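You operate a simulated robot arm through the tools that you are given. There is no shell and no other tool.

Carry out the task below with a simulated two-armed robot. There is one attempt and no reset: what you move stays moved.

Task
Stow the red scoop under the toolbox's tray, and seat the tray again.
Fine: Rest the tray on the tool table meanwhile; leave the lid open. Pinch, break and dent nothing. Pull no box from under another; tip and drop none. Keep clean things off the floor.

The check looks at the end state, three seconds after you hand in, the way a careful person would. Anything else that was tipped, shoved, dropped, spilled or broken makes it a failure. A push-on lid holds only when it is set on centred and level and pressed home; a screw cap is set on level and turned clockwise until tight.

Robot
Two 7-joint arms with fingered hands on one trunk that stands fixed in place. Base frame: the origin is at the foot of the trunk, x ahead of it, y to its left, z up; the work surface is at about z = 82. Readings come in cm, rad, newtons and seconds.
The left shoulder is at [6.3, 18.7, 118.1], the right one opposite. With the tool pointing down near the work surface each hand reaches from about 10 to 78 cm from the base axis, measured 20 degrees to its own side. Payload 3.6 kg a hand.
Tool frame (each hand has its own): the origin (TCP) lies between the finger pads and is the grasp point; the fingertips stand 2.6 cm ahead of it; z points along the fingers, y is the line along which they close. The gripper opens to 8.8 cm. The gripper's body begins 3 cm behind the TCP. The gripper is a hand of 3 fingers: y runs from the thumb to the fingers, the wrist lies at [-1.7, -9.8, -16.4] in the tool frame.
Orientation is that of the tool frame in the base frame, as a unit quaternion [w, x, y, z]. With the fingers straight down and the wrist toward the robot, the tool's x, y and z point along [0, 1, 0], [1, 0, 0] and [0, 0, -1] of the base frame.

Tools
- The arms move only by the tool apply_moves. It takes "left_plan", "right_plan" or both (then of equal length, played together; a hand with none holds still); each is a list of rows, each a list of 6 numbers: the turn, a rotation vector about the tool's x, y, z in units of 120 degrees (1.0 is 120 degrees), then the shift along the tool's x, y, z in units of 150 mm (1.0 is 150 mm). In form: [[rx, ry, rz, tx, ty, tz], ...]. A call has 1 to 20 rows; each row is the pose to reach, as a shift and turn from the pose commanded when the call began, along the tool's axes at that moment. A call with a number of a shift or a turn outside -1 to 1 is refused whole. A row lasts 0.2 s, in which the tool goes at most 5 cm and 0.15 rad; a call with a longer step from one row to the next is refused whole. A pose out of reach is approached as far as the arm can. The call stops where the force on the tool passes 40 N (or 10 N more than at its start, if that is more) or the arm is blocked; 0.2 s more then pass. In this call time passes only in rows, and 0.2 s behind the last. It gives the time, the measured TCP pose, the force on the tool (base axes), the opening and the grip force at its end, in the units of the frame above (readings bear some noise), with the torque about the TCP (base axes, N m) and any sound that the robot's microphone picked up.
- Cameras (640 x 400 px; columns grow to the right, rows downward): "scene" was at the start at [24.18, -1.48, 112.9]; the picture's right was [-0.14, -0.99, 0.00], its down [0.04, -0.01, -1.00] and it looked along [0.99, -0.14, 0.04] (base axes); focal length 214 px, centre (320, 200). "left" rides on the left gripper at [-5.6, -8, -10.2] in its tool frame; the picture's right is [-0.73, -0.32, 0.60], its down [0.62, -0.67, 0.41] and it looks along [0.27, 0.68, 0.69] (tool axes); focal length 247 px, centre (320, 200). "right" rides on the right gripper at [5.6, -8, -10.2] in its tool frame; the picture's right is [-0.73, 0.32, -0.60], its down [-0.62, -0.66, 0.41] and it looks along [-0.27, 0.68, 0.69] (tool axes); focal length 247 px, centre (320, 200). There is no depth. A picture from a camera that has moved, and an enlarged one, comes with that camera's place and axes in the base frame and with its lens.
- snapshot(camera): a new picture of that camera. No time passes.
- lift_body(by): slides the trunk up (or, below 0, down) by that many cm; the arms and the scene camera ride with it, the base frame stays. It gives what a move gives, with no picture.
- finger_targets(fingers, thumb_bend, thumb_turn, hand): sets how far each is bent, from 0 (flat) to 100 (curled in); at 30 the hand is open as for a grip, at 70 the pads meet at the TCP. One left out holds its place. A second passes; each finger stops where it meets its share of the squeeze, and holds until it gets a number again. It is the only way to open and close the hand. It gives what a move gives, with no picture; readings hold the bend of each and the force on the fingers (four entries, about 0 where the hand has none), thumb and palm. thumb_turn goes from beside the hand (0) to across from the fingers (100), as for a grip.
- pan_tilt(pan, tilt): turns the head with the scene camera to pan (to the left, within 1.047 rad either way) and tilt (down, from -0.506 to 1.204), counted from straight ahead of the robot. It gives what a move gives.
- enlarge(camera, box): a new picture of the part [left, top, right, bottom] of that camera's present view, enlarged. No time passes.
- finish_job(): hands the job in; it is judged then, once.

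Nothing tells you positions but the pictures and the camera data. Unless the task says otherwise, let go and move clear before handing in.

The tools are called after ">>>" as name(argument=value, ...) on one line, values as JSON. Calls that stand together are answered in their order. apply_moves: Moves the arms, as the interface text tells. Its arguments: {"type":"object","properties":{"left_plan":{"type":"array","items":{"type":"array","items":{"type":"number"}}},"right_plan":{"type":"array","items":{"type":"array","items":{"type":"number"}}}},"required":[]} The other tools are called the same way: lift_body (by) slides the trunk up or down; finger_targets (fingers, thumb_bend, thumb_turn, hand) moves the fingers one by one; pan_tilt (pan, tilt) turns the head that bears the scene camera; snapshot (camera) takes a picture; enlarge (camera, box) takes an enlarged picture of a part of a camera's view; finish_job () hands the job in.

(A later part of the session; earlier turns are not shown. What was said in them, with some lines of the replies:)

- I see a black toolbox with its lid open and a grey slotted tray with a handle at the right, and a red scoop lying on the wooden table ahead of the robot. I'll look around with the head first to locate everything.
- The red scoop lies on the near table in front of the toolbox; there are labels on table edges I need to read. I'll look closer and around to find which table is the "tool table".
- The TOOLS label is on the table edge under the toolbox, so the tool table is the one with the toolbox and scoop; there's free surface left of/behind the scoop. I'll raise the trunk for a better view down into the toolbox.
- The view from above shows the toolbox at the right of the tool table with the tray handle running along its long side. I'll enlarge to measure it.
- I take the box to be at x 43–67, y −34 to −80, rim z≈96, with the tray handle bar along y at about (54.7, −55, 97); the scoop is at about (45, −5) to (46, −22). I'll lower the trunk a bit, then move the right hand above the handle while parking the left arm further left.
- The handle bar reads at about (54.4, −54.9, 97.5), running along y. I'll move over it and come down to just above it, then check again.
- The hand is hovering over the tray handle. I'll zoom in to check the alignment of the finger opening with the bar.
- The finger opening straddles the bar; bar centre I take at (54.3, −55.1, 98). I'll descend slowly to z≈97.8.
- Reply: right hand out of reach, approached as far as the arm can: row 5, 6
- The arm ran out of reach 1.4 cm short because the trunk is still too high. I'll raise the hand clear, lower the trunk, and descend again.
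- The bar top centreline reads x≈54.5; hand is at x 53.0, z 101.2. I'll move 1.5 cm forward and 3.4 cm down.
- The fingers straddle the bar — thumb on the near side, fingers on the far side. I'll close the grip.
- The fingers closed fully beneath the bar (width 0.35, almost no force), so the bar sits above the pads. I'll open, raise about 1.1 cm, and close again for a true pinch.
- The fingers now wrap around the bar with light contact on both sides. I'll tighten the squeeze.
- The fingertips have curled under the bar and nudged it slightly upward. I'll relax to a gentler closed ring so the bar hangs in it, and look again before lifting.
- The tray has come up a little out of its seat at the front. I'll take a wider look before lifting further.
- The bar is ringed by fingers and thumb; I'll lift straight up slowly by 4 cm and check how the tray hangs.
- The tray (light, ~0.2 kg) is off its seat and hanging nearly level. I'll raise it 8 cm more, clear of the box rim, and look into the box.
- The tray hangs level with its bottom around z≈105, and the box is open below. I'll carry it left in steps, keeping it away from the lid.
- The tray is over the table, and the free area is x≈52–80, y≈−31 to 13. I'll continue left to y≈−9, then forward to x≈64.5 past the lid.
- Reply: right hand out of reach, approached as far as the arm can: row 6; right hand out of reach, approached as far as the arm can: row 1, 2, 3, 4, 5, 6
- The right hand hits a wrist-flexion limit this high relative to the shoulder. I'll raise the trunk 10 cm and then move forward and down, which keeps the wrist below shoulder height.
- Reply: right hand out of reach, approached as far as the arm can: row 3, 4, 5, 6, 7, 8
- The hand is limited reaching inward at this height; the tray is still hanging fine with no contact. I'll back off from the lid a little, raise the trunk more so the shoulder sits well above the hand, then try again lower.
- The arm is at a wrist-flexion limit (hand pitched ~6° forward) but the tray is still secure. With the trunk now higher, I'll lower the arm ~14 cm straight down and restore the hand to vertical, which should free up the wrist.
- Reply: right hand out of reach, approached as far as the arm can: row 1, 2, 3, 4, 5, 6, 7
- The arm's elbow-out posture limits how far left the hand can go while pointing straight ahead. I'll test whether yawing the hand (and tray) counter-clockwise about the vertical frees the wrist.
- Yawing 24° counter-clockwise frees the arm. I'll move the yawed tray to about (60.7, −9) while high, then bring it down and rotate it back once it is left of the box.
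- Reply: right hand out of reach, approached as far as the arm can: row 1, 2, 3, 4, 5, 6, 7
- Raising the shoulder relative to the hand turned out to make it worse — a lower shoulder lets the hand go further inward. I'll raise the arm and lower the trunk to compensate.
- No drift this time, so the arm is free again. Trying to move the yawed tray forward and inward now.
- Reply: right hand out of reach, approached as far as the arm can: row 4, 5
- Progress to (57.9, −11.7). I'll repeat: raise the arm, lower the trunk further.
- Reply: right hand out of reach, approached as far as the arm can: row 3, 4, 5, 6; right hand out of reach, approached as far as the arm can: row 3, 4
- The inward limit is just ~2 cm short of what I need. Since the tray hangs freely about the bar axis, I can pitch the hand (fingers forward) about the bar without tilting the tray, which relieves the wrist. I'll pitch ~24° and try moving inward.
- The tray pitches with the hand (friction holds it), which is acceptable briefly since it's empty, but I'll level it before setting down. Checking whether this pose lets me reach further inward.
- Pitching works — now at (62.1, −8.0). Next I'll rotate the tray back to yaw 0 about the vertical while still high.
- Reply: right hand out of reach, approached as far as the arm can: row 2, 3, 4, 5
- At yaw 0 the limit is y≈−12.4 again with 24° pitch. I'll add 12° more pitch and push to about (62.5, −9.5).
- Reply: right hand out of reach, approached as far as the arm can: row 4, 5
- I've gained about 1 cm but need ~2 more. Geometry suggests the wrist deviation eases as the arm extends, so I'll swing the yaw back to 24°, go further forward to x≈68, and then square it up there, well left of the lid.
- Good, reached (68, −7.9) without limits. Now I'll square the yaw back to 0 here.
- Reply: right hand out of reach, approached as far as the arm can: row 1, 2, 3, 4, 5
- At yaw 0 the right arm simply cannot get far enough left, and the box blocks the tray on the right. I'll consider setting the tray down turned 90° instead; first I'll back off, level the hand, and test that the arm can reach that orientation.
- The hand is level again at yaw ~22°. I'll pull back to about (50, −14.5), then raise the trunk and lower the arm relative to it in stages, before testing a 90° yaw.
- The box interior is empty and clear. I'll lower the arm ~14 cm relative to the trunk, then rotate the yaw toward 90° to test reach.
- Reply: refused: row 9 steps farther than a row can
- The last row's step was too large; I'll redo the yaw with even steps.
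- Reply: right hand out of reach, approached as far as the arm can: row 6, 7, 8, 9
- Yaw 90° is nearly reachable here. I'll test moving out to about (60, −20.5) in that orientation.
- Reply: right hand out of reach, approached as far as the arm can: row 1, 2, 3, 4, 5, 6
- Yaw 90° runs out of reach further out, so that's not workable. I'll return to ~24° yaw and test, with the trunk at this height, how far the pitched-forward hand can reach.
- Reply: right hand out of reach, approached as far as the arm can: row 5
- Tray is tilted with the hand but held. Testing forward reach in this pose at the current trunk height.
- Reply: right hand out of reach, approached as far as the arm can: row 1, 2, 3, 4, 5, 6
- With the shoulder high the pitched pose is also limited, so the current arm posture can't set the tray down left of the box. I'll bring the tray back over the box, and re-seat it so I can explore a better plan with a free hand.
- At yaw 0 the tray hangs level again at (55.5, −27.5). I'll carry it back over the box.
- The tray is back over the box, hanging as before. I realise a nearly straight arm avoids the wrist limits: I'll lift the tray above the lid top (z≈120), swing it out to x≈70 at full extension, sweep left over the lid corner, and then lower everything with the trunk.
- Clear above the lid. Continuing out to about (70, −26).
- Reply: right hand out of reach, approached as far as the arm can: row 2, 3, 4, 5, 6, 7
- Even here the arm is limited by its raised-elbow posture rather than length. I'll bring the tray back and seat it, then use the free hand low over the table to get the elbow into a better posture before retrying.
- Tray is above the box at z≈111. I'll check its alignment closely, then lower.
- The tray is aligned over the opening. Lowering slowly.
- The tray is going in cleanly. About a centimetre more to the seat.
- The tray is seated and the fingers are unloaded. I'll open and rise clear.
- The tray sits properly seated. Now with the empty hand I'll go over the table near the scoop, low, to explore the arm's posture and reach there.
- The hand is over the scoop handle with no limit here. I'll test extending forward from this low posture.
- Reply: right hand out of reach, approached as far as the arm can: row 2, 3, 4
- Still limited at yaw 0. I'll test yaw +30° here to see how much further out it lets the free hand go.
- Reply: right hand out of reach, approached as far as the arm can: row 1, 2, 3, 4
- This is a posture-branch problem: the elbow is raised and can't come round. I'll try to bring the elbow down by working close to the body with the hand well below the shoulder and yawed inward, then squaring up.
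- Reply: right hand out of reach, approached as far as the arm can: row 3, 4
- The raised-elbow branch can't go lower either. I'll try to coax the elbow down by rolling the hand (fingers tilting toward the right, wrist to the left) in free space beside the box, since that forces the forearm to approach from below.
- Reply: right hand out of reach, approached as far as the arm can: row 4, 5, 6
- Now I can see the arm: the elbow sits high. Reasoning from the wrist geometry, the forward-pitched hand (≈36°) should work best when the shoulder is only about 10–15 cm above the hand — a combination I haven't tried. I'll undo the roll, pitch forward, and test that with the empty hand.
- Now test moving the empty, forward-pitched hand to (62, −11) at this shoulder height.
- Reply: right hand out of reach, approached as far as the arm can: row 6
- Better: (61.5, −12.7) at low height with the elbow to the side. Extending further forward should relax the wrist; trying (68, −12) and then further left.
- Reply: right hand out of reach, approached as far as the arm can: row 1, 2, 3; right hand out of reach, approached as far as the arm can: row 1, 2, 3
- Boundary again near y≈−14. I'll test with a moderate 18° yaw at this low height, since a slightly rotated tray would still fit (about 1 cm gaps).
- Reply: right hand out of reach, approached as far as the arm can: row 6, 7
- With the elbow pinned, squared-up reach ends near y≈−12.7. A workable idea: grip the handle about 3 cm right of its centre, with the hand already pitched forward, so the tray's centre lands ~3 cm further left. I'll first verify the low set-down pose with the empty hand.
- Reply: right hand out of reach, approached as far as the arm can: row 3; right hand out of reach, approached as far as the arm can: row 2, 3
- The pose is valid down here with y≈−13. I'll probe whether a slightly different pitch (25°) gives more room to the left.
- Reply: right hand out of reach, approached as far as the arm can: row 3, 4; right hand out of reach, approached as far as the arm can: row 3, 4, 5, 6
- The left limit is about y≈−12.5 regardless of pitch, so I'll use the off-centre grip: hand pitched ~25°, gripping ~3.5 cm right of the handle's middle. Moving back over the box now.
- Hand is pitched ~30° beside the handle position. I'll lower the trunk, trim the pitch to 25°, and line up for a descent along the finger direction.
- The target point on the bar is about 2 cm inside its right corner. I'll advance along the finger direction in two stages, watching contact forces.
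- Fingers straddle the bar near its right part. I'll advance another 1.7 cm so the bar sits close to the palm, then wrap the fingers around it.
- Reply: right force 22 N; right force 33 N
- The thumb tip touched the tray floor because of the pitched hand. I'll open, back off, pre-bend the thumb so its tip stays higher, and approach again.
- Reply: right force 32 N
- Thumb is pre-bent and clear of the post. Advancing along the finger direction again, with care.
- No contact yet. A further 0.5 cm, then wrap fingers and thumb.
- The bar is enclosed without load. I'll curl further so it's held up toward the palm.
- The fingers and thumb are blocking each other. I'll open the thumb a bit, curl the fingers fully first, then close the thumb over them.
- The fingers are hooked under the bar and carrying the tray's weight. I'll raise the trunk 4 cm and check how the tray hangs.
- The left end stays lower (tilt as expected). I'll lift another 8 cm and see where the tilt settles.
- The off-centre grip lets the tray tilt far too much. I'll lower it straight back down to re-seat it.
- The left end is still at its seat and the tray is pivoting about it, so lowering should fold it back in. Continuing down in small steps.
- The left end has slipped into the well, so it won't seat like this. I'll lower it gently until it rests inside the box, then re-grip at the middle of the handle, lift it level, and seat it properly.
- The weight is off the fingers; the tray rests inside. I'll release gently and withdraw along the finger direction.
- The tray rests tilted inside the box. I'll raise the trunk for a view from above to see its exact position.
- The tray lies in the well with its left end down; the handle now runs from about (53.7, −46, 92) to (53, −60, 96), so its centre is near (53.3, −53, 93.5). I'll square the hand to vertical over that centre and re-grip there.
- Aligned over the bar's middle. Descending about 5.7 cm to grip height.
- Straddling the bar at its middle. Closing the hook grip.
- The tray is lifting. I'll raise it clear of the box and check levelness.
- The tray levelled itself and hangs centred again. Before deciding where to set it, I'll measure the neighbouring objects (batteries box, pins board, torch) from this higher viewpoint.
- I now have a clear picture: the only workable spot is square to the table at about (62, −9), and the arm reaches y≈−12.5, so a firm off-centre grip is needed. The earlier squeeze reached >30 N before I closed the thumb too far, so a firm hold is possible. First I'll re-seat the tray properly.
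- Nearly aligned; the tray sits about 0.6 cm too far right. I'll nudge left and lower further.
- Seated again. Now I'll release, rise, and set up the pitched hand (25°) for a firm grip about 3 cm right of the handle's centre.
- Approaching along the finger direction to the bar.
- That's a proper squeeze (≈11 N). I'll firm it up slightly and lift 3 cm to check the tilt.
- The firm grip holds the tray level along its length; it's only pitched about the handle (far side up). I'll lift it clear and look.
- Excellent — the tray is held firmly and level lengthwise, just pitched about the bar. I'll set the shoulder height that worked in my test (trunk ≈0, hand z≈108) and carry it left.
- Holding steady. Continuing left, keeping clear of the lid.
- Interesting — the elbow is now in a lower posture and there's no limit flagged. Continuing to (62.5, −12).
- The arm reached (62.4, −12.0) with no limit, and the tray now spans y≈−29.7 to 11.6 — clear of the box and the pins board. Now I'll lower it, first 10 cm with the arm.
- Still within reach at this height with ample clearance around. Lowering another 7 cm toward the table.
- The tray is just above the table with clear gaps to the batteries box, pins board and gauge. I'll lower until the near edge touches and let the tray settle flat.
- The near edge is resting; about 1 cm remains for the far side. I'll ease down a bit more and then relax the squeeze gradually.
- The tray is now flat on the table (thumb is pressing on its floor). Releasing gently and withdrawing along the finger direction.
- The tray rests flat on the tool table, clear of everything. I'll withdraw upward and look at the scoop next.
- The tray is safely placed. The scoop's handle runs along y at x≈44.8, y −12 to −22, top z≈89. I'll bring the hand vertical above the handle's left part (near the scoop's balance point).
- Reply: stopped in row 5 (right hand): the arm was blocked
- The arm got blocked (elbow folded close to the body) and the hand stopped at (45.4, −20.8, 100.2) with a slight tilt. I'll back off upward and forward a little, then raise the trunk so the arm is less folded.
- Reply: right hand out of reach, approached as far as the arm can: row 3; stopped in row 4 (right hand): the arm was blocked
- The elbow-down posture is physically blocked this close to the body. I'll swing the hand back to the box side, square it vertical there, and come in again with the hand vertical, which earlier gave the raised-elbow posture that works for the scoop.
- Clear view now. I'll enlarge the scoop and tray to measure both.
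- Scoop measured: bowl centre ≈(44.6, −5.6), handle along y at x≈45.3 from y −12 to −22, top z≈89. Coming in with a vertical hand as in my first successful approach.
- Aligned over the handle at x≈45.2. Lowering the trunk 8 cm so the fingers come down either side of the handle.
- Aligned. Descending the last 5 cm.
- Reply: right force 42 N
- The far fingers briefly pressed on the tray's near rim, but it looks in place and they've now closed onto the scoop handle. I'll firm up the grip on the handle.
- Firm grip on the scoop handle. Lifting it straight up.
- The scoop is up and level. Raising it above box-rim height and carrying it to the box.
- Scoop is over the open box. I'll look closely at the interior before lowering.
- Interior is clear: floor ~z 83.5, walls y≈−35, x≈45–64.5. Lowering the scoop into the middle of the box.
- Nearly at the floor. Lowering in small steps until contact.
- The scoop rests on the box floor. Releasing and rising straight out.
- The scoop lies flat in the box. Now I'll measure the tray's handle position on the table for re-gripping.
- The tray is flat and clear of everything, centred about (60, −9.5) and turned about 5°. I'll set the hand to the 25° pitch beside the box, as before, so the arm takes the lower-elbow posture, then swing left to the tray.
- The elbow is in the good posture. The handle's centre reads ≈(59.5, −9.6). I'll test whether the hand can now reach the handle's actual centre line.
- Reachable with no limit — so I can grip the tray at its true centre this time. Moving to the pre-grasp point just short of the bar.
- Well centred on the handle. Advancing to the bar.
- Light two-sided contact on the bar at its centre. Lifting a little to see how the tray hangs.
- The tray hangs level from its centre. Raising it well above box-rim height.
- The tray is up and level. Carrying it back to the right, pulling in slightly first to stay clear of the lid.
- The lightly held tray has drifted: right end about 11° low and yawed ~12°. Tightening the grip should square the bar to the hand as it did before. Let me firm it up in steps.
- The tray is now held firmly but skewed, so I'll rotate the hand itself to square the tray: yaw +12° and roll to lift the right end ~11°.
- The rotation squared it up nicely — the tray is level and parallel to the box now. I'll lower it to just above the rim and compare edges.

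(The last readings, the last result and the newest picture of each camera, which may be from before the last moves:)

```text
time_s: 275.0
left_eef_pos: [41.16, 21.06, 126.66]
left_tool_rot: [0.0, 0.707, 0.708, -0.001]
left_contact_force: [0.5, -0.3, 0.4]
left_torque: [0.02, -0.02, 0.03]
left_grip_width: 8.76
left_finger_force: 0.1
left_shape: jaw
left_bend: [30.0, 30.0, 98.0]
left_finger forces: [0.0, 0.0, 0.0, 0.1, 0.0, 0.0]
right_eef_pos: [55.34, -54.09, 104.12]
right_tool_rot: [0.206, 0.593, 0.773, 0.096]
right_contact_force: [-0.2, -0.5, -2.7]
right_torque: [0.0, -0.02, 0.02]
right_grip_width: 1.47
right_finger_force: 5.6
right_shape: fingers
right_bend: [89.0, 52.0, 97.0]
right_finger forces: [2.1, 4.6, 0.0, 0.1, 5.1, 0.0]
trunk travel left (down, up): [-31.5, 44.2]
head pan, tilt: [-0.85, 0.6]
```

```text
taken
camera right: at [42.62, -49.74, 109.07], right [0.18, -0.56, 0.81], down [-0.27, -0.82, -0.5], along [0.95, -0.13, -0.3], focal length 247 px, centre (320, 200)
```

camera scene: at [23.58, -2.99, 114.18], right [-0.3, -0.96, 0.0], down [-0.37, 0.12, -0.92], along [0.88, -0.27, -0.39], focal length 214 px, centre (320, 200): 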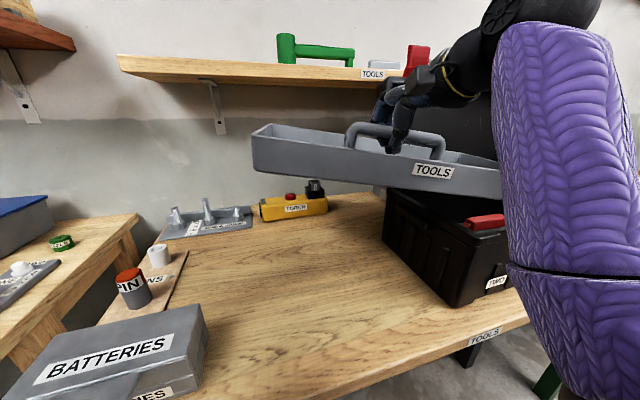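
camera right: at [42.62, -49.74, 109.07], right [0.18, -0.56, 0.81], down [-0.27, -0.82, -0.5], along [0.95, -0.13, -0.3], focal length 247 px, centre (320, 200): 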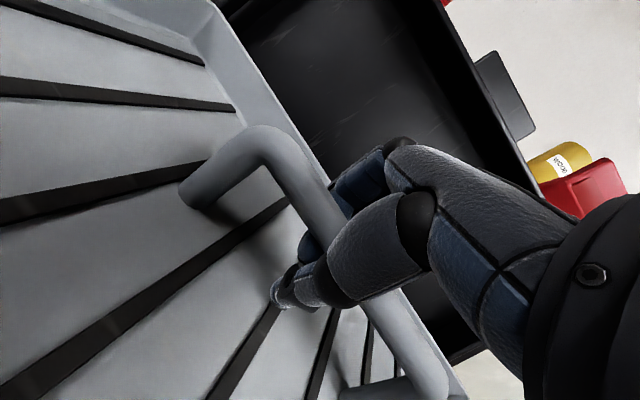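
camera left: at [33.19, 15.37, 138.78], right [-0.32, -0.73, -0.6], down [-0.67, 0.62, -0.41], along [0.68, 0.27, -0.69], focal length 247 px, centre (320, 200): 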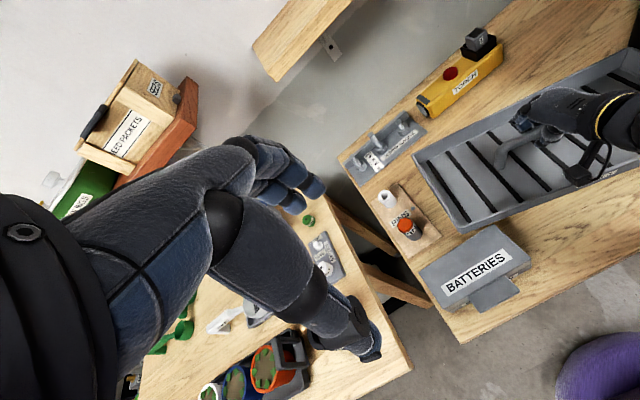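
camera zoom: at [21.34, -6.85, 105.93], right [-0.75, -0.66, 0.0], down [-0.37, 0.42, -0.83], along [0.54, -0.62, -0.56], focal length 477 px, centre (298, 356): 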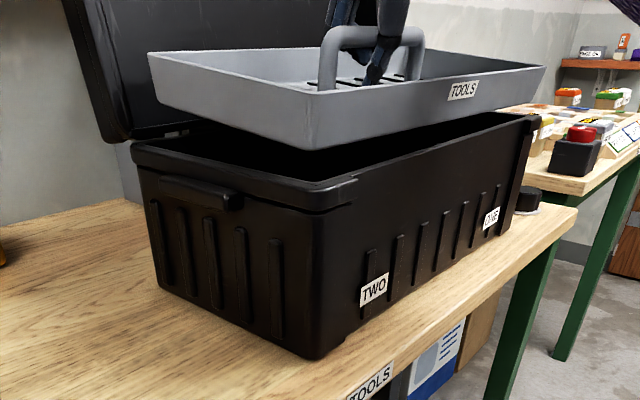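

To judge alignment from higher up, I'll raise the trunk 10 cm while lowering the arm by the same amount (tray stays where it is, camera goes up).

>>> lift_body(by=10)

>>> apply_moves(right_plan=[[0, 0, 0, 0.023, -0.044, 0.1], [0, 0, 0, 0.045, -0.087, 0.2], [0, 0, 0, 0.068, -0.131, 0.3], [0, 0, 0, 0.091, -0.175, 0.4], [0, 0, 0, 0.113, -0.218, 0.5], [0, 0, 0, 0.125, -0.24, 0.55]])

>>> pan_tilt(pan=-0.9, tilt=0.7)

>>> enlarge(camera="scene", box=[210, 60, 450, 240])

```text
time_s: 276.3
left_eef_pos: [41.4, 20.78, 136.65]
left_tool_rot: [-0.001, 0.708, 0.707, -0.001]
left_contact_force: [-0.6, -0.3, 0.4]
left_torque: [0.04, 0.03, -0.01]
left_grip_width: 8.77
left_finger_force: 0.1
left_shape: jaw
left_bend: [30.0, 30.0, 98.0]
left_finger forces: [0.0, 0.0, 0.0, 0.1, 0.0, 0.1]
right_eef_pos: [55.48, -53.96, 114.03]
right_tool_rot: [0.205, 0.593, 0.772, 0.097]
right_contact_force: [-0.2, -0.9, -1.8]
right_torque: [0.08, -0.02, 0.0]
right_grip_width: 1.5
right_finger_force: 5.5
right_shape: fingers
right_bend: [89.0, 52.0, 97.0]
right_finger forces: [2.0, 4.8, 0.0, 0.0, 5.1, 0.0]
trunk travel left (down, up): [-41.5, 34.2]
head pan, tilt: [-0.85, 0.6]
```

```text
time_s: 277.7
left_eef_pos: [41.29, 20.84, 136.68]
left_tool_rot: [0.0, 0.707, 0.707, 0.0]
left_contact_force: [-0.1, 0.0, -0.2]
left_torque: [0.01, -0.03, -0.04]
left_grip_width: 8.77
left_finger_force: 0.1
left_shape: jaw
left_bend: [30.0, 30.0, 98.0]
left_finger forces: [0.1, 0.0, 0.1, 0.1, 0.0, 0.0]
right_eef_pos: [55.36, -53.93, 104.89]
right_tool_rot: [0.206, 0.592, 0.773, 0.098]
right_contact_force: [-0.1, -0.5, -1.8]
right_torque: [0.04, -0.01, -0.02]
right_grip_width: 1.49
right_finger_force: 5.7
right_shape: fingers
right_bend: [89.0, 52.0, 97.0]
right_finger forces: [1.9, 4.6, 0.0, 0.0, 5.0, 0.0]
trunk travel left (down, up): [-41.5, 34.2]
head pan, tilt: [-0.85, 0.6]
```

```text
time_s: 278.4
left_eef_pos: [41.14, 20.95, 136.66]
left_tool_rot: [0.0, 0.707, 0.707, 0.0]
left_contact_force: [-0.9, 0.1, 0.5]
left_torque: [-0.04, -0.02, 0.05]
left_grip_width: 8.78
left_finger_force: 0.0
left_shape: jaw
left_bend: [30.0, 30.0, 98.0]
left_finger forces: [0.1, 0.1, 0.1, 0.1, 0.1, 0.0]
right_eef_pos: [55.3, -53.89, 104.84]
right_tool_rot: [0.204, 0.593, 0.773, 0.096]
right_contact_force: [0.5, 1.1, -2.4]
right_torque: [0.04, -0.05, -0.02]
right_grip_width: 1.49
right_finger_force: 6.0
right_shape: fingers
right_bend: [89.0, 52.0, 97.0]
right_finger forces: [1.9, 4.8, 0.0, 0.1, 5.0, 0.0]
trunk travel left (down, up): [-41.5, 34.2]
head pan, tilt: [-0.901, 0.7]
```

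```text
2.22 times, centred on (330, 150) of scene
camera zoom: at [19.55, -6.88, 115.76], right [-0.78, -0.62, 0.0], down [-0.4, 0.5, -0.76], along [0.48, -0.6, -0.64], focal length 477 px, centre (298, 311)
```

zoom: 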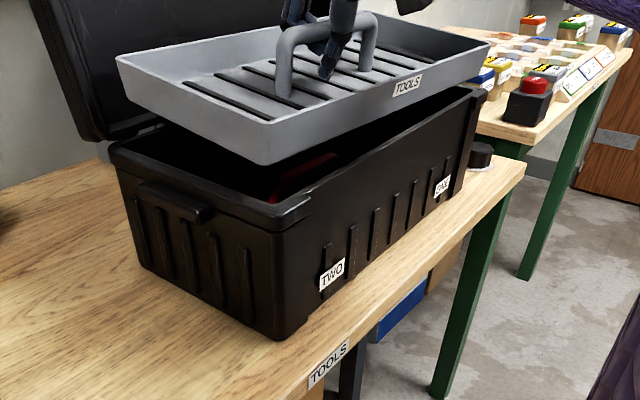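

From this view the tray is within ~1 cm and a few degrees of the seat. I'll trim: yaw +2°, far side down ~6°, and shift ~0.7 cm forward and left.

>>> apply_moves(right_plan=[[0.023, 0.008, -0.011, 0.017, 0.027, 0.008], [0.0458, 0.0155, -0.0223, 0.0347, 0.0539, 0.0157]])

>>> lift_body(by=-4)

>>> enlarge(camera="scene", box=[210, 50, 450, 230])

```text
time_s: 279.0
left_eef_pos: [41.23, 20.97, 136.59]
left_tool_rot: [-0.001, 0.707, 0.708, 0.0]
left_contact_force: [0.2, -0.8, 1.0]
left_torque: [0.03, -0.02, -0.02]
left_grip_width: 8.78
left_finger_force: 0.1
left_shape: jaw
left_bend: [30.0, 30.0, 98.0]
left_finger forces: [0.1, 0.0, 0.0, 0.0, 0.1, 0.0]
right_eef_pos: [56.01, -53.24, 104.83]
right_tool_rot: [0.166, 0.582, 0.794, 0.064]
right_contact_force: [0.5, 0.3, -2.1]
right_torque: [0.02, -0.04, 0.03]
right_grip_width: 1.48
right_finger_force: 6.0
right_shape: fingers
right_bend: [89.0, 52.0, 97.0]
right_finger forces: [1.8, 4.6, 0.0, 0.0, 5.1, 0.0]
trunk travel left (down, up): [-41.5, 34.2]
head pan, tilt: [-0.901, 0.7]
```

```text
time_s: 279.8
left_eef_pos: [41.06, 20.93, 132.76]
left_tool_rot: [0.0, 0.708, 0.707, 0.0]
left_contact_force: [0.2, 1.0, 0.4]
left_torque: [-0.02, -0.01, 0.02]
left_grip_width: 8.75
left_finger_force: 0.0
left_shape: jaw
left_bend: [30.0, 30.0, 98.0]
left_finger forces: [0.1, 0.0, 0.1, 0.0, 0.0, 0.0]
right_eef_pos: [55.87, -53.3, 100.87]
right_tool_rot: [0.167, 0.581, 0.794, 0.065]
right_contact_force: [0.1, -0.9, -2.0]
right_torque: [0.02, -0.03, 0.01]
right_grip_width: 1.51
right_finger_force: 5.7
right_shape: fingers
right_bend: [89.0, 52.0, 97.0]
right_finger forces: [1.9, 4.6, 0.0, 0.1, 4.9, 0.1]
trunk travel left (down, up): [-37.5, 38.2]
head pan, tilt: [-0.901, 0.7]
```

```text
2.22 times, centred on (330, 140) of scene
camera zoom: at [19.96, -6.87, 111.51], right [-0.78, -0.62, 0.0], down [-0.4, 0.5, -0.76], along [0.48, -0.6, -0.64], focal length 477 px, centre (298, 333)
```

zoom: 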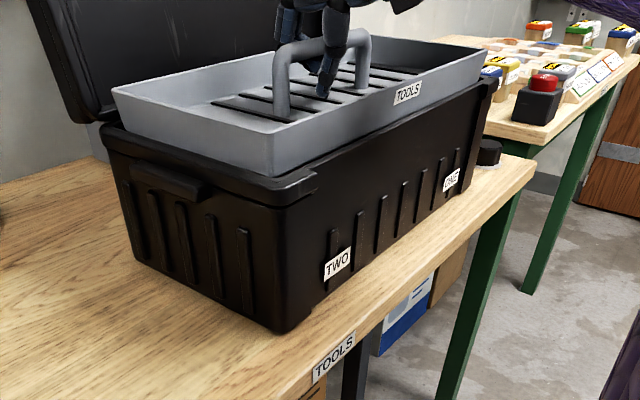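

It looks well aligned over the opening. Lowering in small steps, watching the force.

>>> lift_body(by=-1.5)

>>> enlarge(camera="scene", box=[210, 50, 450, 230])

```text
time_s: 280.5
left_eef_pos: [41.14, 21.05, 131.12]
left_tool_rot: [0.0, 0.707, 0.707, 0.0]
left_contact_force: [0.2, 0.7, -0.1]
left_torque: [-0.02, -0.02, -0.02]
left_grip_width: 8.81
left_finger_force: 0.0
left_shape: jaw
left_bend: [30.0, 30.0, 98.0]
left_finger forces: [0.1, 0.0, 0.1, 0.1, 0.0, 0.0]
right_eef_pos: [55.9, -53.17, 99.46]
right_tool_rot: [0.167, 0.582, 0.793, 0.065]
right_contact_force: [0.5, -0.3, -2.7]
right_torque: [0.02, -0.02, -0.01]
right_grip_width: 1.49
right_finger_force: 4.9
right_shape: fingers
right_bend: [89.0, 52.0, 97.0]
right_finger forces: [1.6, 4.7, 0.0, 0.1, 4.9, 0.1]
trunk travel left (down, up): [-36.0, 39.7]
head pan, tilt: [-0.901, 0.7]
```

```text
2.22 times, centred on (330, 140) of scene
camera zoom: at [20.14, -6.87, 109.91], right [-0.78, -0.62, 0.0], down [-0.4, 0.5, -0.76], along [0.48, -0.6, -0.64], focal length 477 px, centre (298, 333)
```

zoom: 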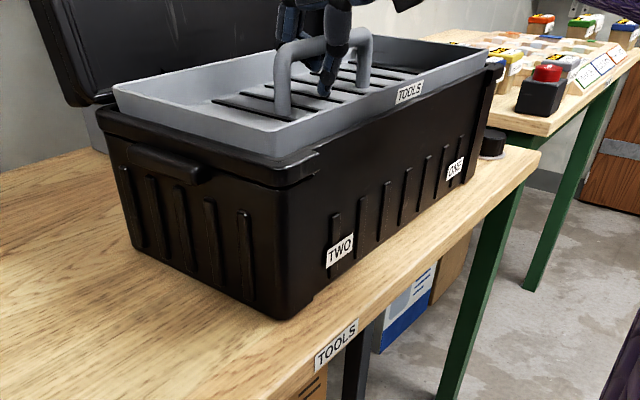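

>>> apply_moves(right_plan=[[0, 0, 0, 0.005, -0.008, 0.025], [0, 0, 0, 0.01, -0.016, 0.05], [0, 0, 0, 0.015, -0.024, 0.075]])

>>> enlarge(camera="scene", box=[210, 50, 450, 230])

```text
time_s: 281.3
left_eef_pos: [41.16, 20.91, 131.22]
left_tool_rot: [-0.001, 0.707, 0.707, 0.0]
left_contact_force: [1.4, -0.8, 0.4]
left_torque: [-0.01, -0.01, 0.02]
left_grip_width: 8.78
left_finger_force: 0.1
left_shape: jaw
left_bend: [30.0, 30.0, 98.0]
left_finger forces: [0.1, 0.0, 0.0, 0.0, 0.1, 0.1]
right_eef_pos: [56.01, -53.2, 98.25]
right_tool_rot: [0.165, 0.582, 0.793, 0.064]
right_contact_force: [1.0, 0.3, -1.5]
right_torque: [0.07, -0.03, -0.01]
right_grip_width: 1.52
right_finger_force: 5.5
right_shape: fingers
right_bend: [89.0, 52.0, 97.0]
right_finger forces: [1.3, 5.0, 0.0, 0.0, 4.8, 0.0]
trunk travel left (down, up): [-36.0, 39.7]
head pan, tilt: [-0.901, 0.7]
```

```text
2.22 times, centred on (330, 140) of scene
camera zoom: at [20.19, -6.88, 109.89], right [-0.78, -0.62, 0.0], down [-0.4, 0.51, -0.76], along [0.47, -0.6, -0.64], focal length 477 px, centre (298, 333)
```

zoom: 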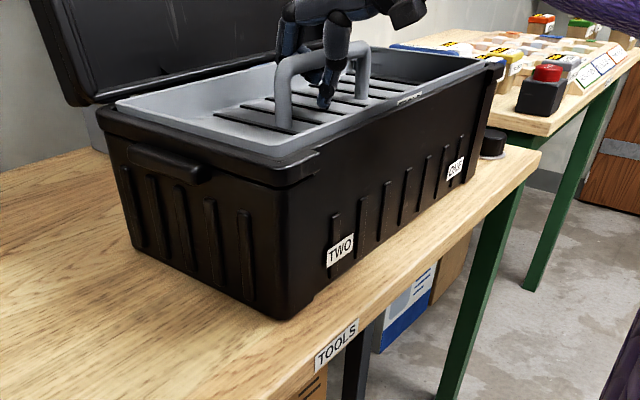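

>>> apply_moves(right_plan=[[0, 0, 0, 0.004, -0.007, 0.022], [0, 0, 0, 0.009, -0.014, 0.044]])

>>> enlarge(camera="scene", box=[210, 50, 450, 230])

>>> snapshot(camera="right")

```text
time_s: 281.9
left_eef_pos: [41.25, 20.96, 131.11]
left_tool_rot: [0.0, 0.707, 0.708, 0.0]
left_contact_force: [0.2, -0.4, 0.0]
left_torque: [-0.02, 0.02, 0.02]
left_grip_width: 8.78
left_finger_force: 0.2
left_shape: jaw
left_bend: [30.0, 30.0, 98.0]
left_finger forces: [0.0, 0.0, 0.0, 0.0, 0.0, 0.0]
right_eef_pos: [55.88, -53.26, 97.44]
right_tool_rot: [0.166, 0.582, 0.793, 0.064]
right_contact_force: [1.0, -1.1, -2.3]
right_torque: [0.03, -0.02, 0.03]
right_grip_width: 1.49
right_finger_force: 5.4
right_shape: fingers
right_bend: [89.0, 52.0, 97.0]
right_finger forces: [1.1, 5.3, 0.0, 0.1, 4.5, 0.0]
trunk travel left (down, up): [-36.0, 39.7]
head pan, tilt: [-0.901, 0.7]
```

```text
2.22 times, centred on (330, 140) of scene
camera zoom: at [20.19, -6.88, 109.89], right [-0.78, -0.62, 0.0], down [-0.4, 0.51, -0.76], along [0.47, -0.6, -0.64], focal length 477 px, centre (298, 333)
```

zoom: 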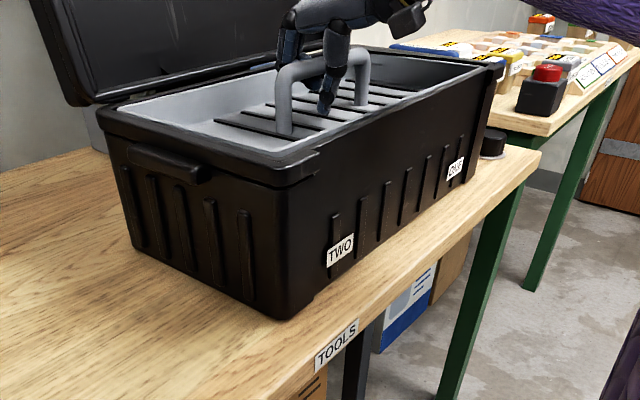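

```text
taken
camera right: at [43.83, -49.4, 103.66], right [0.28, -0.54, 0.79], down [-0.29, -0.84, -0.46], along [0.91, -0.1, -0.39], focal length 247 px, centre (320, 200)
```

right: 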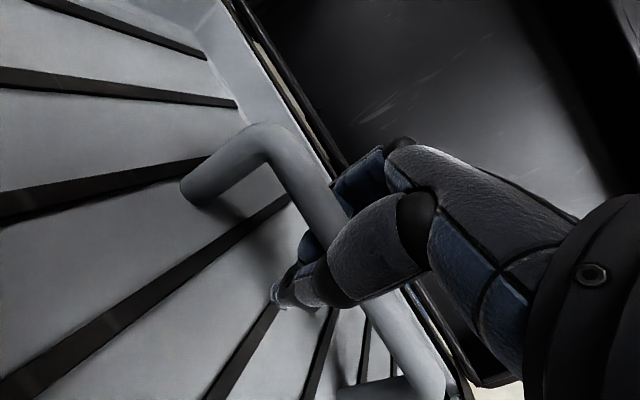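

>>> apply_moves(right_plan=[[0, 0, 0, 0.003, -0.004, 0.0125], [0, 0, 0, 0.005, -0.008, 0.025]])

>>> apply_moves(right_plan=[[0, 0, 0, 0.003, -0.004, 0.0125], [0, 0, 0, 0.005, -0.008, 0.025]])

>>> enlarge(camera="scene", box=[210, 50, 450, 230])

```text
time_s: 282.5
left_eef_pos: [41.29, 20.91, 131.09]
left_tool_rot: [0.0, 0.707, 0.707, 0.0]
left_contact_force: [-0.1, -0.5, 1.1]
left_torque: [0.0, 0.04, -0.02]
left_grip_width: 8.74
left_finger_force: 0.0
left_shape: jaw
left_bend: [30.0, 30.0, 98.0]
left_finger forces: [0.0, 0.0, 0.1, 0.0, 0.0, 0.0]
right_eef_pos: [55.98, -53.28, 97.1]
right_tool_rot: [0.166, 0.582, 0.794, 0.064]
right_contact_force: [0.4, 0.1, -1.7]
right_torque: [0.01, -0.04, 0.03]
right_grip_width: 1.49
right_finger_force: 5.0
right_shape: fingers
right_bend: [89.0, 52.0, 97.0]
right_finger forces: [1.2, 4.8, 0.0, 0.1, 4.6, 0.0]
trunk travel left (down, up): [-36.0, 39.7]
head pan, tilt: [-0.901, 0.7]
```

```text
time_s: 283.1
left_eef_pos: [41.05, 20.92, 131.18]
left_tool_rot: [0.0, 0.707, 0.707, 0.0]
left_contact_force: [-0.7, 0.1, -0.4]
left_torque: [-0.02, -0.01, -0.01]
left_grip_width: 8.78
left_finger_force: 0.0
left_shape: jaw
left_bend: [30.0, 30.0, 98.0]
left_finger forces: [0.1, 0.1, 0.0, 0.1, 0.0, 0.1]
right_eef_pos: [55.97, -53.33, 96.7]
right_tool_rot: [0.167, 0.583, 0.793, 0.065]
right_contact_force: [-0.4, 0.5, 1.8]
right_torque: [0.0, 0.05, 0.04]
right_grip_width: 1.62
right_finger_force: 4.0
right_shape: fingers
right_bend: [90.0, 52.0, 97.0]
right_finger forces: [0.1, 2.3, 0.0, 0.0, 4.9, 0.0]
trunk travel left (down, up): [-36.0, 39.7]
head pan, tilt: [-0.901, 0.7]
```

```text
2.22 times, centred on (330, 140) of scene
camera zoom: at [20.15, -6.85, 109.91], right [-0.78, -0.62, 0.0], down [-0.4, 0.5, -0.77], along [0.48, -0.6, -0.64], focal length 477 px, centre (298, 333)
```

zoom: 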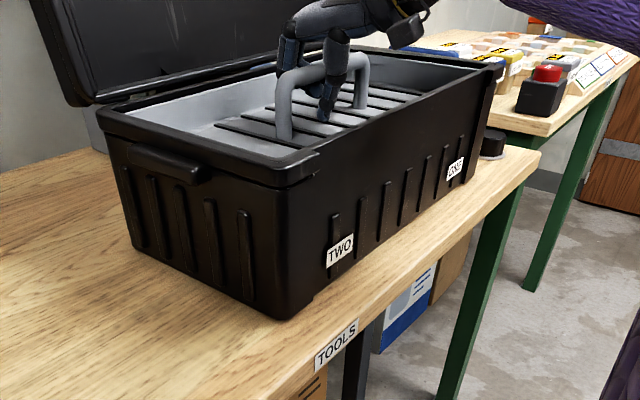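

The tray has reached its seat (weight is off the hand). Releasing gently and withdrawing along the finger direction.

>>> finger_targets(hand="right", fingers=70)

>>> finger_targets(hand="right", fingers=32)

>>> snapshot(camera="right")

>>> enlarge(camera="scene", box=[210, 50, 450, 230])

```text
time_s: 284.1
left_eef_pos: [41.23, 20.93, 131.15]
left_tool_rot: [0.0, 0.707, 0.707, 0.0]
left_contact_force: [-0.4, -1.3, -0.4]
left_torque: [-0.01, 0.0, 0.0]
left_grip_width: 8.78
left_finger_force: 0.1
left_shape: jaw
left_bend: [30.0, 30.0, 98.0]
left_finger forces: [0.0, 0.0, 0.1, 0.1, 0.0, 0.1]
right_eef_pos: [55.92, -53.31, 96.78]
right_tool_rot: [0.166, 0.582, 0.793, 0.064]
right_contact_force: [-0.2, 0.1, 3.4]
right_torque: [-0.01, 0.07, -0.03]
right_grip_width: 2.03
right_finger_force: 1.4
right_shape: fingers
right_bend: [70.0, 53.0, 98.0]
right_finger forces: [0.1, 0.1, 0.0, 0.0, 3.3, 0.0]
trunk travel left (down, up): [-36.0, 39.7]
head pan, tilt: [-0.901, 0.7]
```

```text
time_s: 285.1
left_eef_pos: [41.18, 20.91, 131.24]
left_tool_rot: [-0.001, 0.707, 0.707, 0.0]
left_contact_force: [0.1, 0.3, -0.3]
left_torque: [0.02, -0.02, 0.03]
left_grip_width: 8.74
left_finger_force: 0.0
left_shape: jaw
left_bend: [30.0, 30.0, 98.0]
left_finger forces: [0.1, 0.1, 0.1, 0.0, 0.0, 0.0]
right_eef_pos: [55.85, -53.44, 96.77]
right_tool_rot: [0.167, 0.582, 0.793, 0.064]
right_contact_force: [-1.5, 0.6, 2.5]
right_torque: [0.0, 0.07, -0.02]
right_grip_width: 6.14
right_finger_force: 1.9
right_shape: fingers
right_bend: [32.0, 53.0, 98.0]
right_finger forces: [0.0, 0.1, 0.0, 0.0, 3.6, 0.1]
trunk travel left (down, up): [-36.0, 39.7]
head pan, tilt: [-0.901, 0.7]
```

```text
taken
camera right: at [43.77, -49.37, 102.9], right [0.28, -0.54, 0.79], down [-0.29, -0.84, -0.46], along [0.91, -0.1, -0.39], focal length 247 px, centre (320, 200)
```

right: 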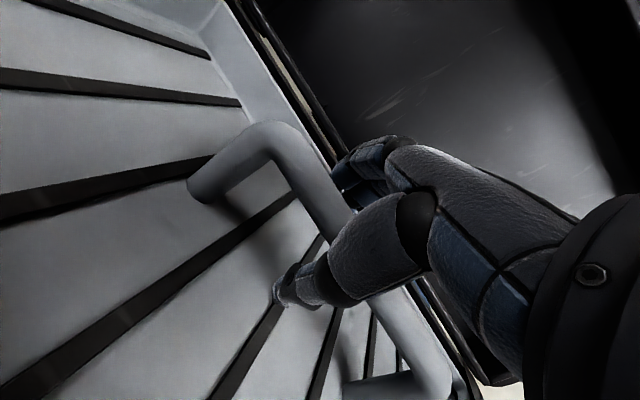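

```text
2.22 times, centred on (330, 140) of scene
camera zoom: at [20.14, -6.84, 109.91], right [-0.78, -0.62, 0.0], down [-0.4, 0.5, -0.77], along [0.48, -0.6, -0.64], focal length 477 px, centre (298, 333)
```

zoom: 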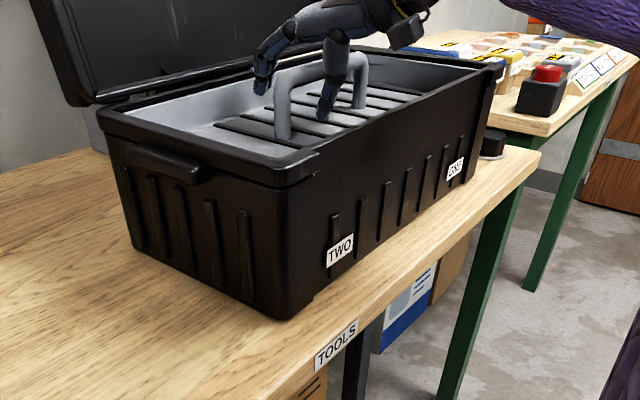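

Released. Withdrawing.

>>> apply_moves(right_plan=[[0, 0, 0, 0, 0, -0.06], [0, 0, 0, 0, 0, -0.15], [0, 0, 0, 0, 0, -0.3], [0, 0, 0, 0, 0, -0.5], [0, 0, 0, 0, 0, -0.75], [0, 0, 0, 0, 0, -0.95]])

>>> lift_body(by=12)

>>> pan_tilt(pan=-0.9, tilt=0.7)

>>> enlarge(camera="scene", box=[200, 60, 440, 260])

>>> snapshot(camera="right")

```text
time_s: 286.5
left_eef_pos: [41.38, 21.0, 131.22]
left_tool_rot: [0.0, 0.707, 0.707, 0.0]
left_contact_force: [-0.2, -1.5, -0.3]
left_torque: [-0.03, 0.02, 0.0]
left_grip_width: 8.78
left_finger_force: 0.1
left_shape: jaw
left_bend: [30.0, 30.0, 98.0]
left_finger forces: [0.1, 0.1, 0.0, 0.0, 0.0, 0.1]
right_eef_pos: [51.13, -52.04, 110.03]
right_tool_rot: [0.166, 0.582, 0.793, 0.065]
right_contact_force: [0.5, -0.2, -0.1]
right_torque: [-0.01, 0.01, -0.01]
right_grip_width: 6.15
right_finger_force: 0.1
right_shape: fingers
right_bend: [32.0, 53.0, 98.0]
right_finger forces: [0.1, 0.0, 0.1, 0.1, 0.0, 0.0]
trunk travel left (down, up): [-36.0, 39.7]
head pan, tilt: [-0.901, 0.7]
```

```text
time_s: 288.0
left_eef_pos: [41.26, 20.96, 143.15]
left_tool_rot: [-0.001, 0.707, 0.707, 0.0]
left_contact_force: [-0.1, -0.4, 0.3]
left_torque: [-0.01, 0.01, -0.01]
left_grip_width: 8.76
left_finger_force: 0.1
left_shape: jaw
left_bend: [30.0, 30.0, 98.0]
left_finger forces: [0.1, 0.1, 0.0, 0.0, 0.0, 0.0]
right_eef_pos: [51.16, -52.01, 121.97]
right_tool_rot: [0.166, 0.581, 0.794, 0.064]
right_contact_force: [0.6, -1.1, 0.1]
right_torque: [0.0, -0.01, 0.01]
right_grip_width: 6.19
right_finger_force: 0.1
right_shape: fingers
right_bend: [32.0, 53.0, 98.0]
right_finger forces: [0.0, 0.1, 0.1, 0.0, 0.1, 0.0]
trunk travel left (down, up): [-48.0, 27.7]
head pan, tilt: [-0.901, 0.7]
```

```text
time_s: 288.6
left_eef_pos: [41.24, 20.98, 143.22]
left_tool_rot: [0.0, 0.707, 0.708, 0.0]
left_contact_force: [0.5, 0.2, -1.2]
left_torque: [-0.01, 0.05, 0.02]
left_grip_width: 8.76
left_finger_force: 0.0
left_shape: jaw
left_bend: [30.0, 30.0, 98.0]
left_finger forces: [0.0, 0.0, 0.1, 0.1, 0.0, 0.1]
right_eef_pos: [51.14, -52.08, 121.97]
right_tool_rot: [0.166, 0.582, 0.794, 0.065]
right_contact_force: [-0.7, 0.0, 1.0]
right_torque: [0.04, 0.0, 0.01]
right_grip_width: 6.17
right_finger_force: 0.0
right_shape: fingers
right_bend: [32.0, 53.0, 98.0]
right_finger forces: [0.0, 0.0, 0.0, 0.0, 0.1, 0.1]
trunk travel left (down, up): [-48.0, 27.7]
head pan, tilt: [-0.901, 0.7]
```

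```text
2.00 times, centred on (320, 160) of scene
camera zoom: at [18.99, -6.86, 122.58], right [-0.78, -0.62, 0.0], down [-0.4, 0.5, -0.76], along [0.47, -0.6, -0.64], focal length 429 px, centre (320, 280)
```

zoom: 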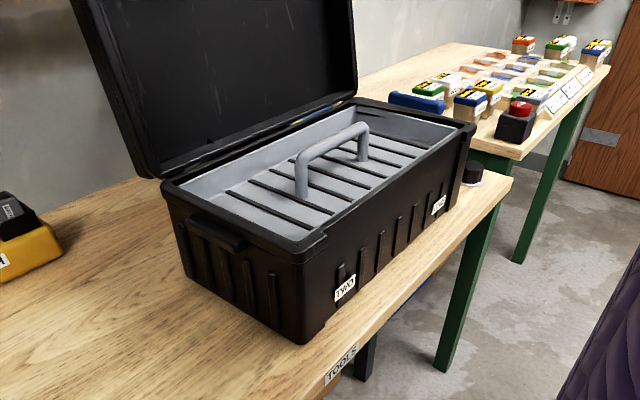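

```text
taken
camera right: at [38.99, -48.08, 128.19], right [0.28, -0.54, 0.79], down [-0.29, -0.84, -0.46], along [0.91, -0.1, -0.39], focal length 247 px, centre (320, 200)
```

right: 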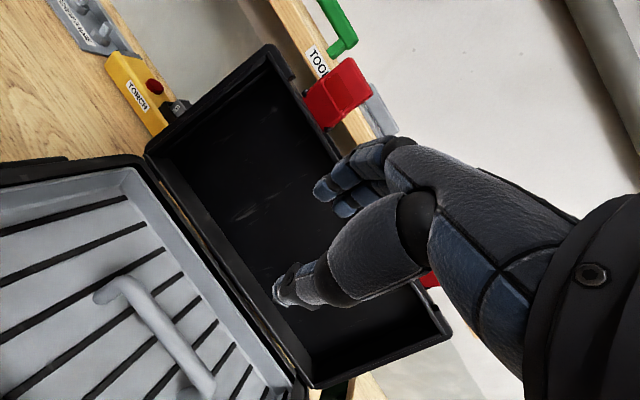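

The tray looks properly seated, matching its starting appearance. I'll check the rim more closely all round and the rest of the table.

>>> enlarge(camera="scene", box=[260, 100, 390, 200])

>>> enlarge(camera="right", box=[0, 130, 330, 400])

>>> pan_tilt(pan=-0.15, tilt=0.65)

>>> snapshot(camera="scene")

```text
4.00 times, centred on (325, 150) of scene
camera zoom: at [18.99, -6.86, 122.58], right [-0.78, -0.62, 0.0], down [-0.4, 0.5, -0.76], along [0.47, -0.6, -0.64], focal length 858 px, centre (300, 400)
```

zoom: 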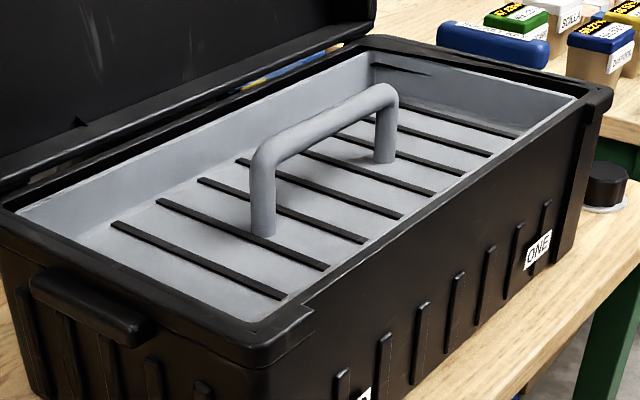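

```text
1.48 times, centred on (165, 265) of right
camera zoom: at [38.99, -48.08, 128.19], right [0.28, -0.54, 0.79], down [-0.29, -0.84, -0.46], along [0.91, -0.1, -0.39], focal length 366 px, centre (550, 104)
```

zoom: 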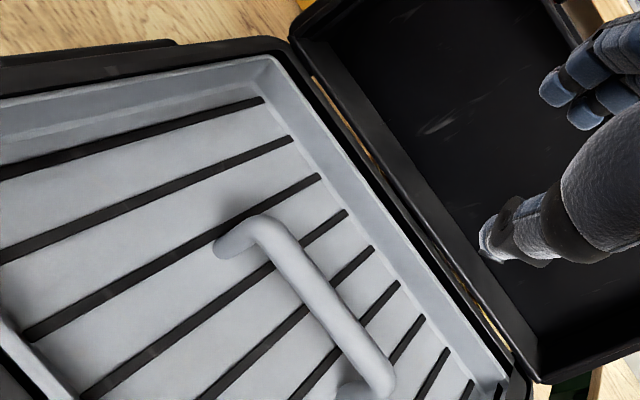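

```text
time_s: 289.7
left_eef_pos: [41.3, 20.95, 143.19]
left_tool_rot: [-0.001, 0.708, 0.706, -0.001]
left_contact_force: [0.4, 0.2, 0.2]
left_torque: [0.0, 0.01, -0.01]
left_grip_width: 8.76
left_finger_force: 0.1
left_shape: jaw
left_bend: [30.0, 30.0, 98.0]
left_finger forces: [0.1, 0.0, 0.0, 0.0, 0.1, 0.0]
right_eef_pos: [51.19, -51.94, 121.99]
right_tool_rot: [0.167, 0.581, 0.794, 0.066]
right_contact_force: [-0.5, -0.3, -0.2]
right_torque: [-0.01, -0.01, 0.02]
right_grip_width: 6.16
right_finger_force: 0.0
right_shape: fingers
right_bend: [32.0, 53.0, 98.0]
right_finger forces: [0.0, 0.0, 0.1, 0.0, 0.0, 0.0]
trunk travel left (down, up): [-48.0, 27.7]
head pan, tilt: [-0.15, 0.649]
```

```text
taken
camera scene: at [22.29, -1.51, 123.02], right [-0.15, -0.99, 0.0], down [-0.6, 0.09, -0.8], along [0.79, -0.12, -0.6], focal length 214 px, centre (320, 200)
```

scene: 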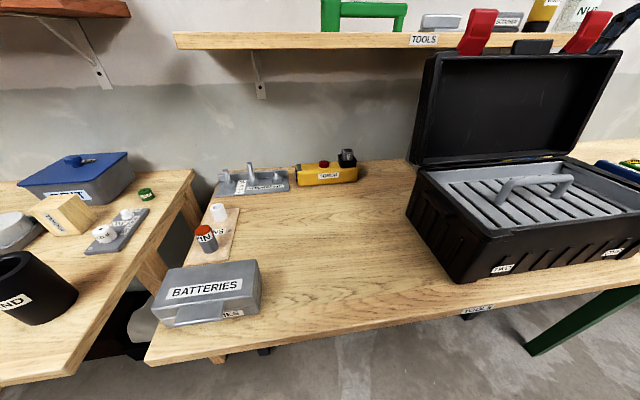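

Everything else is undisturbed. For a direct comparison with the very first view of the seated tray, I'll take the same camera pose (trunk +25, pan −0.85, tilt 0.75), after moving the hand clear.

>>> apply_moves(right_plan=[[0, 0, 0, 0.02, -0.2, -0.1], [0, 0, 0, 0.05, -0.45, -0.2], [0, 0, 0, 0.08, -0.7, -0.3]])

>>> lift_body(by=9.5)

>>> pan_tilt(pan=-0.85, tilt=0.75)

>>> enlarge(camera="scene", box=[210, 100, 430, 250])

>>> snapshot(camera="scene")

```text
time_s: 290.5
left_eef_pos: [41.19, 20.99, 143.15]
left_tool_rot: [0.0, 0.707, 0.707, 0.0]
left_contact_force: [-0.6, -0.2, 0.3]
left_torque: [0.03, -0.04, -0.01]
left_grip_width: 8.76
left_finger_force: 0.0
left_shape: jaw
left_bend: [30.0, 30.0, 98.0]
left_finger forces: [0.1, 0.1, 0.0, 0.0, 0.1, 0.0]
right_eef_pos: [39.77, -53.65, 122.85]
right_tool_rot: [0.167, 0.581, 0.794, 0.064]
right_contact_force: [0.2, 0.4, -0.4]
right_torque: [0.0, -0.01, -0.03]
right_grip_width: 6.18
right_finger_force: 0.0
right_shape: fingers
right_bend: [32.0, 53.0, 98.0]
right_finger forces: [0.0, 0.0, 0.0, 0.0, 0.1, 0.1]
trunk travel left (down, up): [-48.0, 27.7]
head pan, tilt: [-0.15, 0.649]
```

```text
time_s: 291.8
left_eef_pos: [41.14, 20.96, 152.56]
left_tool_rot: [0.0, 0.707, 0.708, 0.0]
left_contact_force: [0.0, -0.2, 0.2]
left_torque: [-0.02, -0.02, 0.01]
left_grip_width: 8.77
left_finger_force: 0.0
left_shape: jaw
left_bend: [30.0, 30.0, 98.0]
left_finger forces: [0.0, 0.1, 0.0, 0.1, 0.0, 0.1]
right_eef_pos: [39.89, -53.76, 132.33]
right_tool_rot: [0.166, 0.582, 0.793, 0.064]
right_contact_force: [-0.5, 0.2, -1.2]
right_torque: [-0.01, 0.04, 0.0]
right_grip_width: 6.18
right_finger_force: 0.0
right_shape: fingers
right_bend: [32.0, 53.0, 98.0]
right_finger forces: [0.1, 0.1, 0.0, 0.0, 0.0, 0.0]
trunk travel left (down, up): [-57.5, 18.2]
head pan, tilt: [-0.15, 0.649]
```

```text
time_s: 292.8
left_eef_pos: [41.23, 20.97, 152.7]
left_tool_rot: [0.0, 0.707, 0.707, -0.001]
left_contact_force: [0.2, -0.6, -0.1]
left_torque: [0.01, 0.03, 0.0]
left_grip_width: 8.78
left_finger_force: 0.0
left_shape: jaw
left_bend: [30.0, 30.0, 98.0]
left_finger forces: [0.0, 0.0, 0.0, 0.0, 0.1, 0.1]
right_eef_pos: [39.97, -53.8, 132.44]
right_tool_rot: [0.166, 0.582, 0.794, 0.065]
right_contact_force: [-0.1, 0.1, -0.9]
right_torque: [0.01, 0.0, 0.01]
right_grip_width: 6.17
right_finger_force: 0.1
right_shape: fingers
right_bend: [32.0, 53.0, 98.0]
right_finger forces: [0.1, 0.0, 0.0, 0.0, 0.1, 0.0]
trunk travel left (down, up): [-57.5, 18.2]
head pan, tilt: [-0.85, 0.75]
```

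```text
2.67 times, centred on (320, 175) of scene
camera zoom: at [18.74, -6.43, 131.94], right [-0.75, -0.66, 0.0], down [-0.45, 0.51, -0.73], along [0.48, -0.55, -0.68], focal length 572 px, centre (320, 267)
```

zoom: 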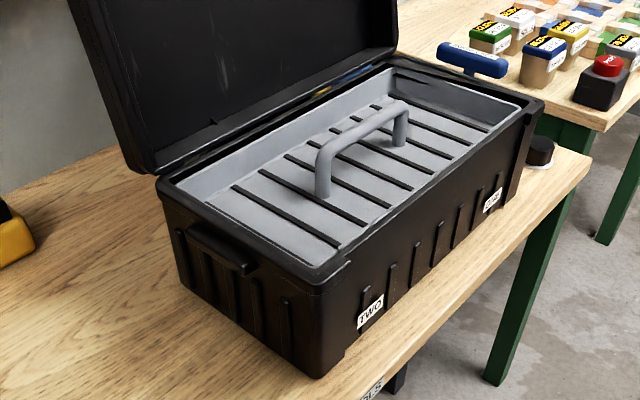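

```text
taken
camera scene: at [18.74, -6.43, 131.94], right [-0.75, -0.66, 0.0], down [-0.45, 0.51, -0.73], along [0.48, -0.55, -0.68], focal length 214 px, centre (320, 200)
```

scene: 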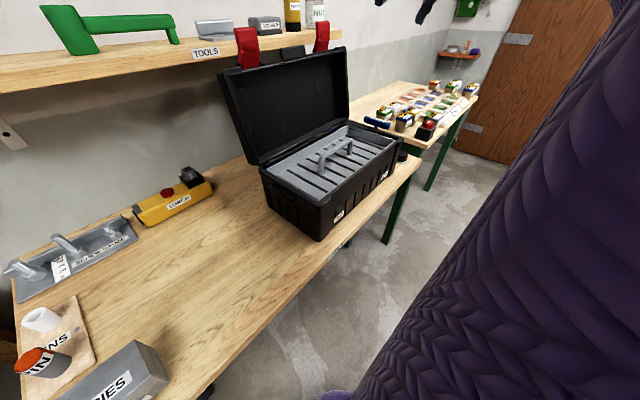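

The view matches the initial one closely. I'll enlarge the corners once more to be sure the tray is level in its seat.

>>> enlarge(camera="scene", box=[260, 160, 350, 215])

>>> enlarge(camera="scene", box=[330, 115, 420, 170])

```text
7.11 times, centred on (305, 188) of scene
camera zoom: at [18.74, -6.43, 131.94], right [-0.75, -0.66, 0.0], down [-0.45, 0.51, -0.73], along [0.48, -0.55, -0.68], focal length 1525 px, centre (427, 289)
```

zoom: 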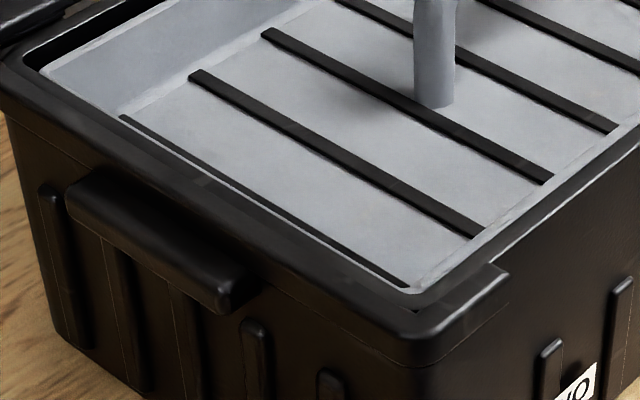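

```text
7.11 times, centred on (375, 142) of scene
camera zoom: at [18.74, -6.43, 131.94], right [-0.75, -0.66, 0.0], down [-0.45, 0.51, -0.73], along [0.48, -0.55, -0.68], focal length 1525 px, centre (-71, 609)
```

zoom: 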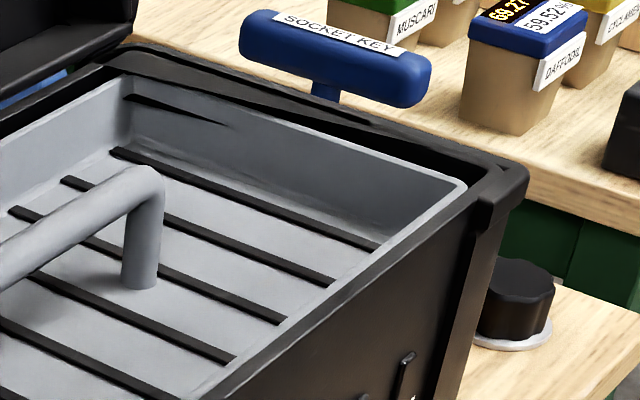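

The tray's four corners fit a level rectangle at the same height as at the start, with the scoop lying under it. The lid is still open, nothing else on the table has moved, and both hands are empty and clear. Handing in now.

>>> finish_job()

```text
The job is handed in.
```

I stowed the red scoop on the floor of the toolbox and seated the tray back over it, with the lid left open. The job is handed in, but I haven't seen the check's result.

- **Tray:** it is level and at the same height as at the start. It sits about half a centimetre off its first position, toward the robot and to its left.
- **Scoop:** it lies flat on the box floor. By my measurements its highest point is about 1 cm below the underside of the tray.
- **Resting place:** the tray rested on the tool table while I moved the scoop.
- **Rough moments:**
  - One early grip let the tray tilt so its left end dropped inside the empty box. I lifted it out level and seated it again.
  - When I reached for the scoop, my fingers pressed on the tray's near edge at about 39 N. I saw no dent or shift from it.
- **Surroundings:** in my last look the batteries box, pins board, torch and screw gauge were where they started, and nothing was on the floor. Both hands are empty and clear.
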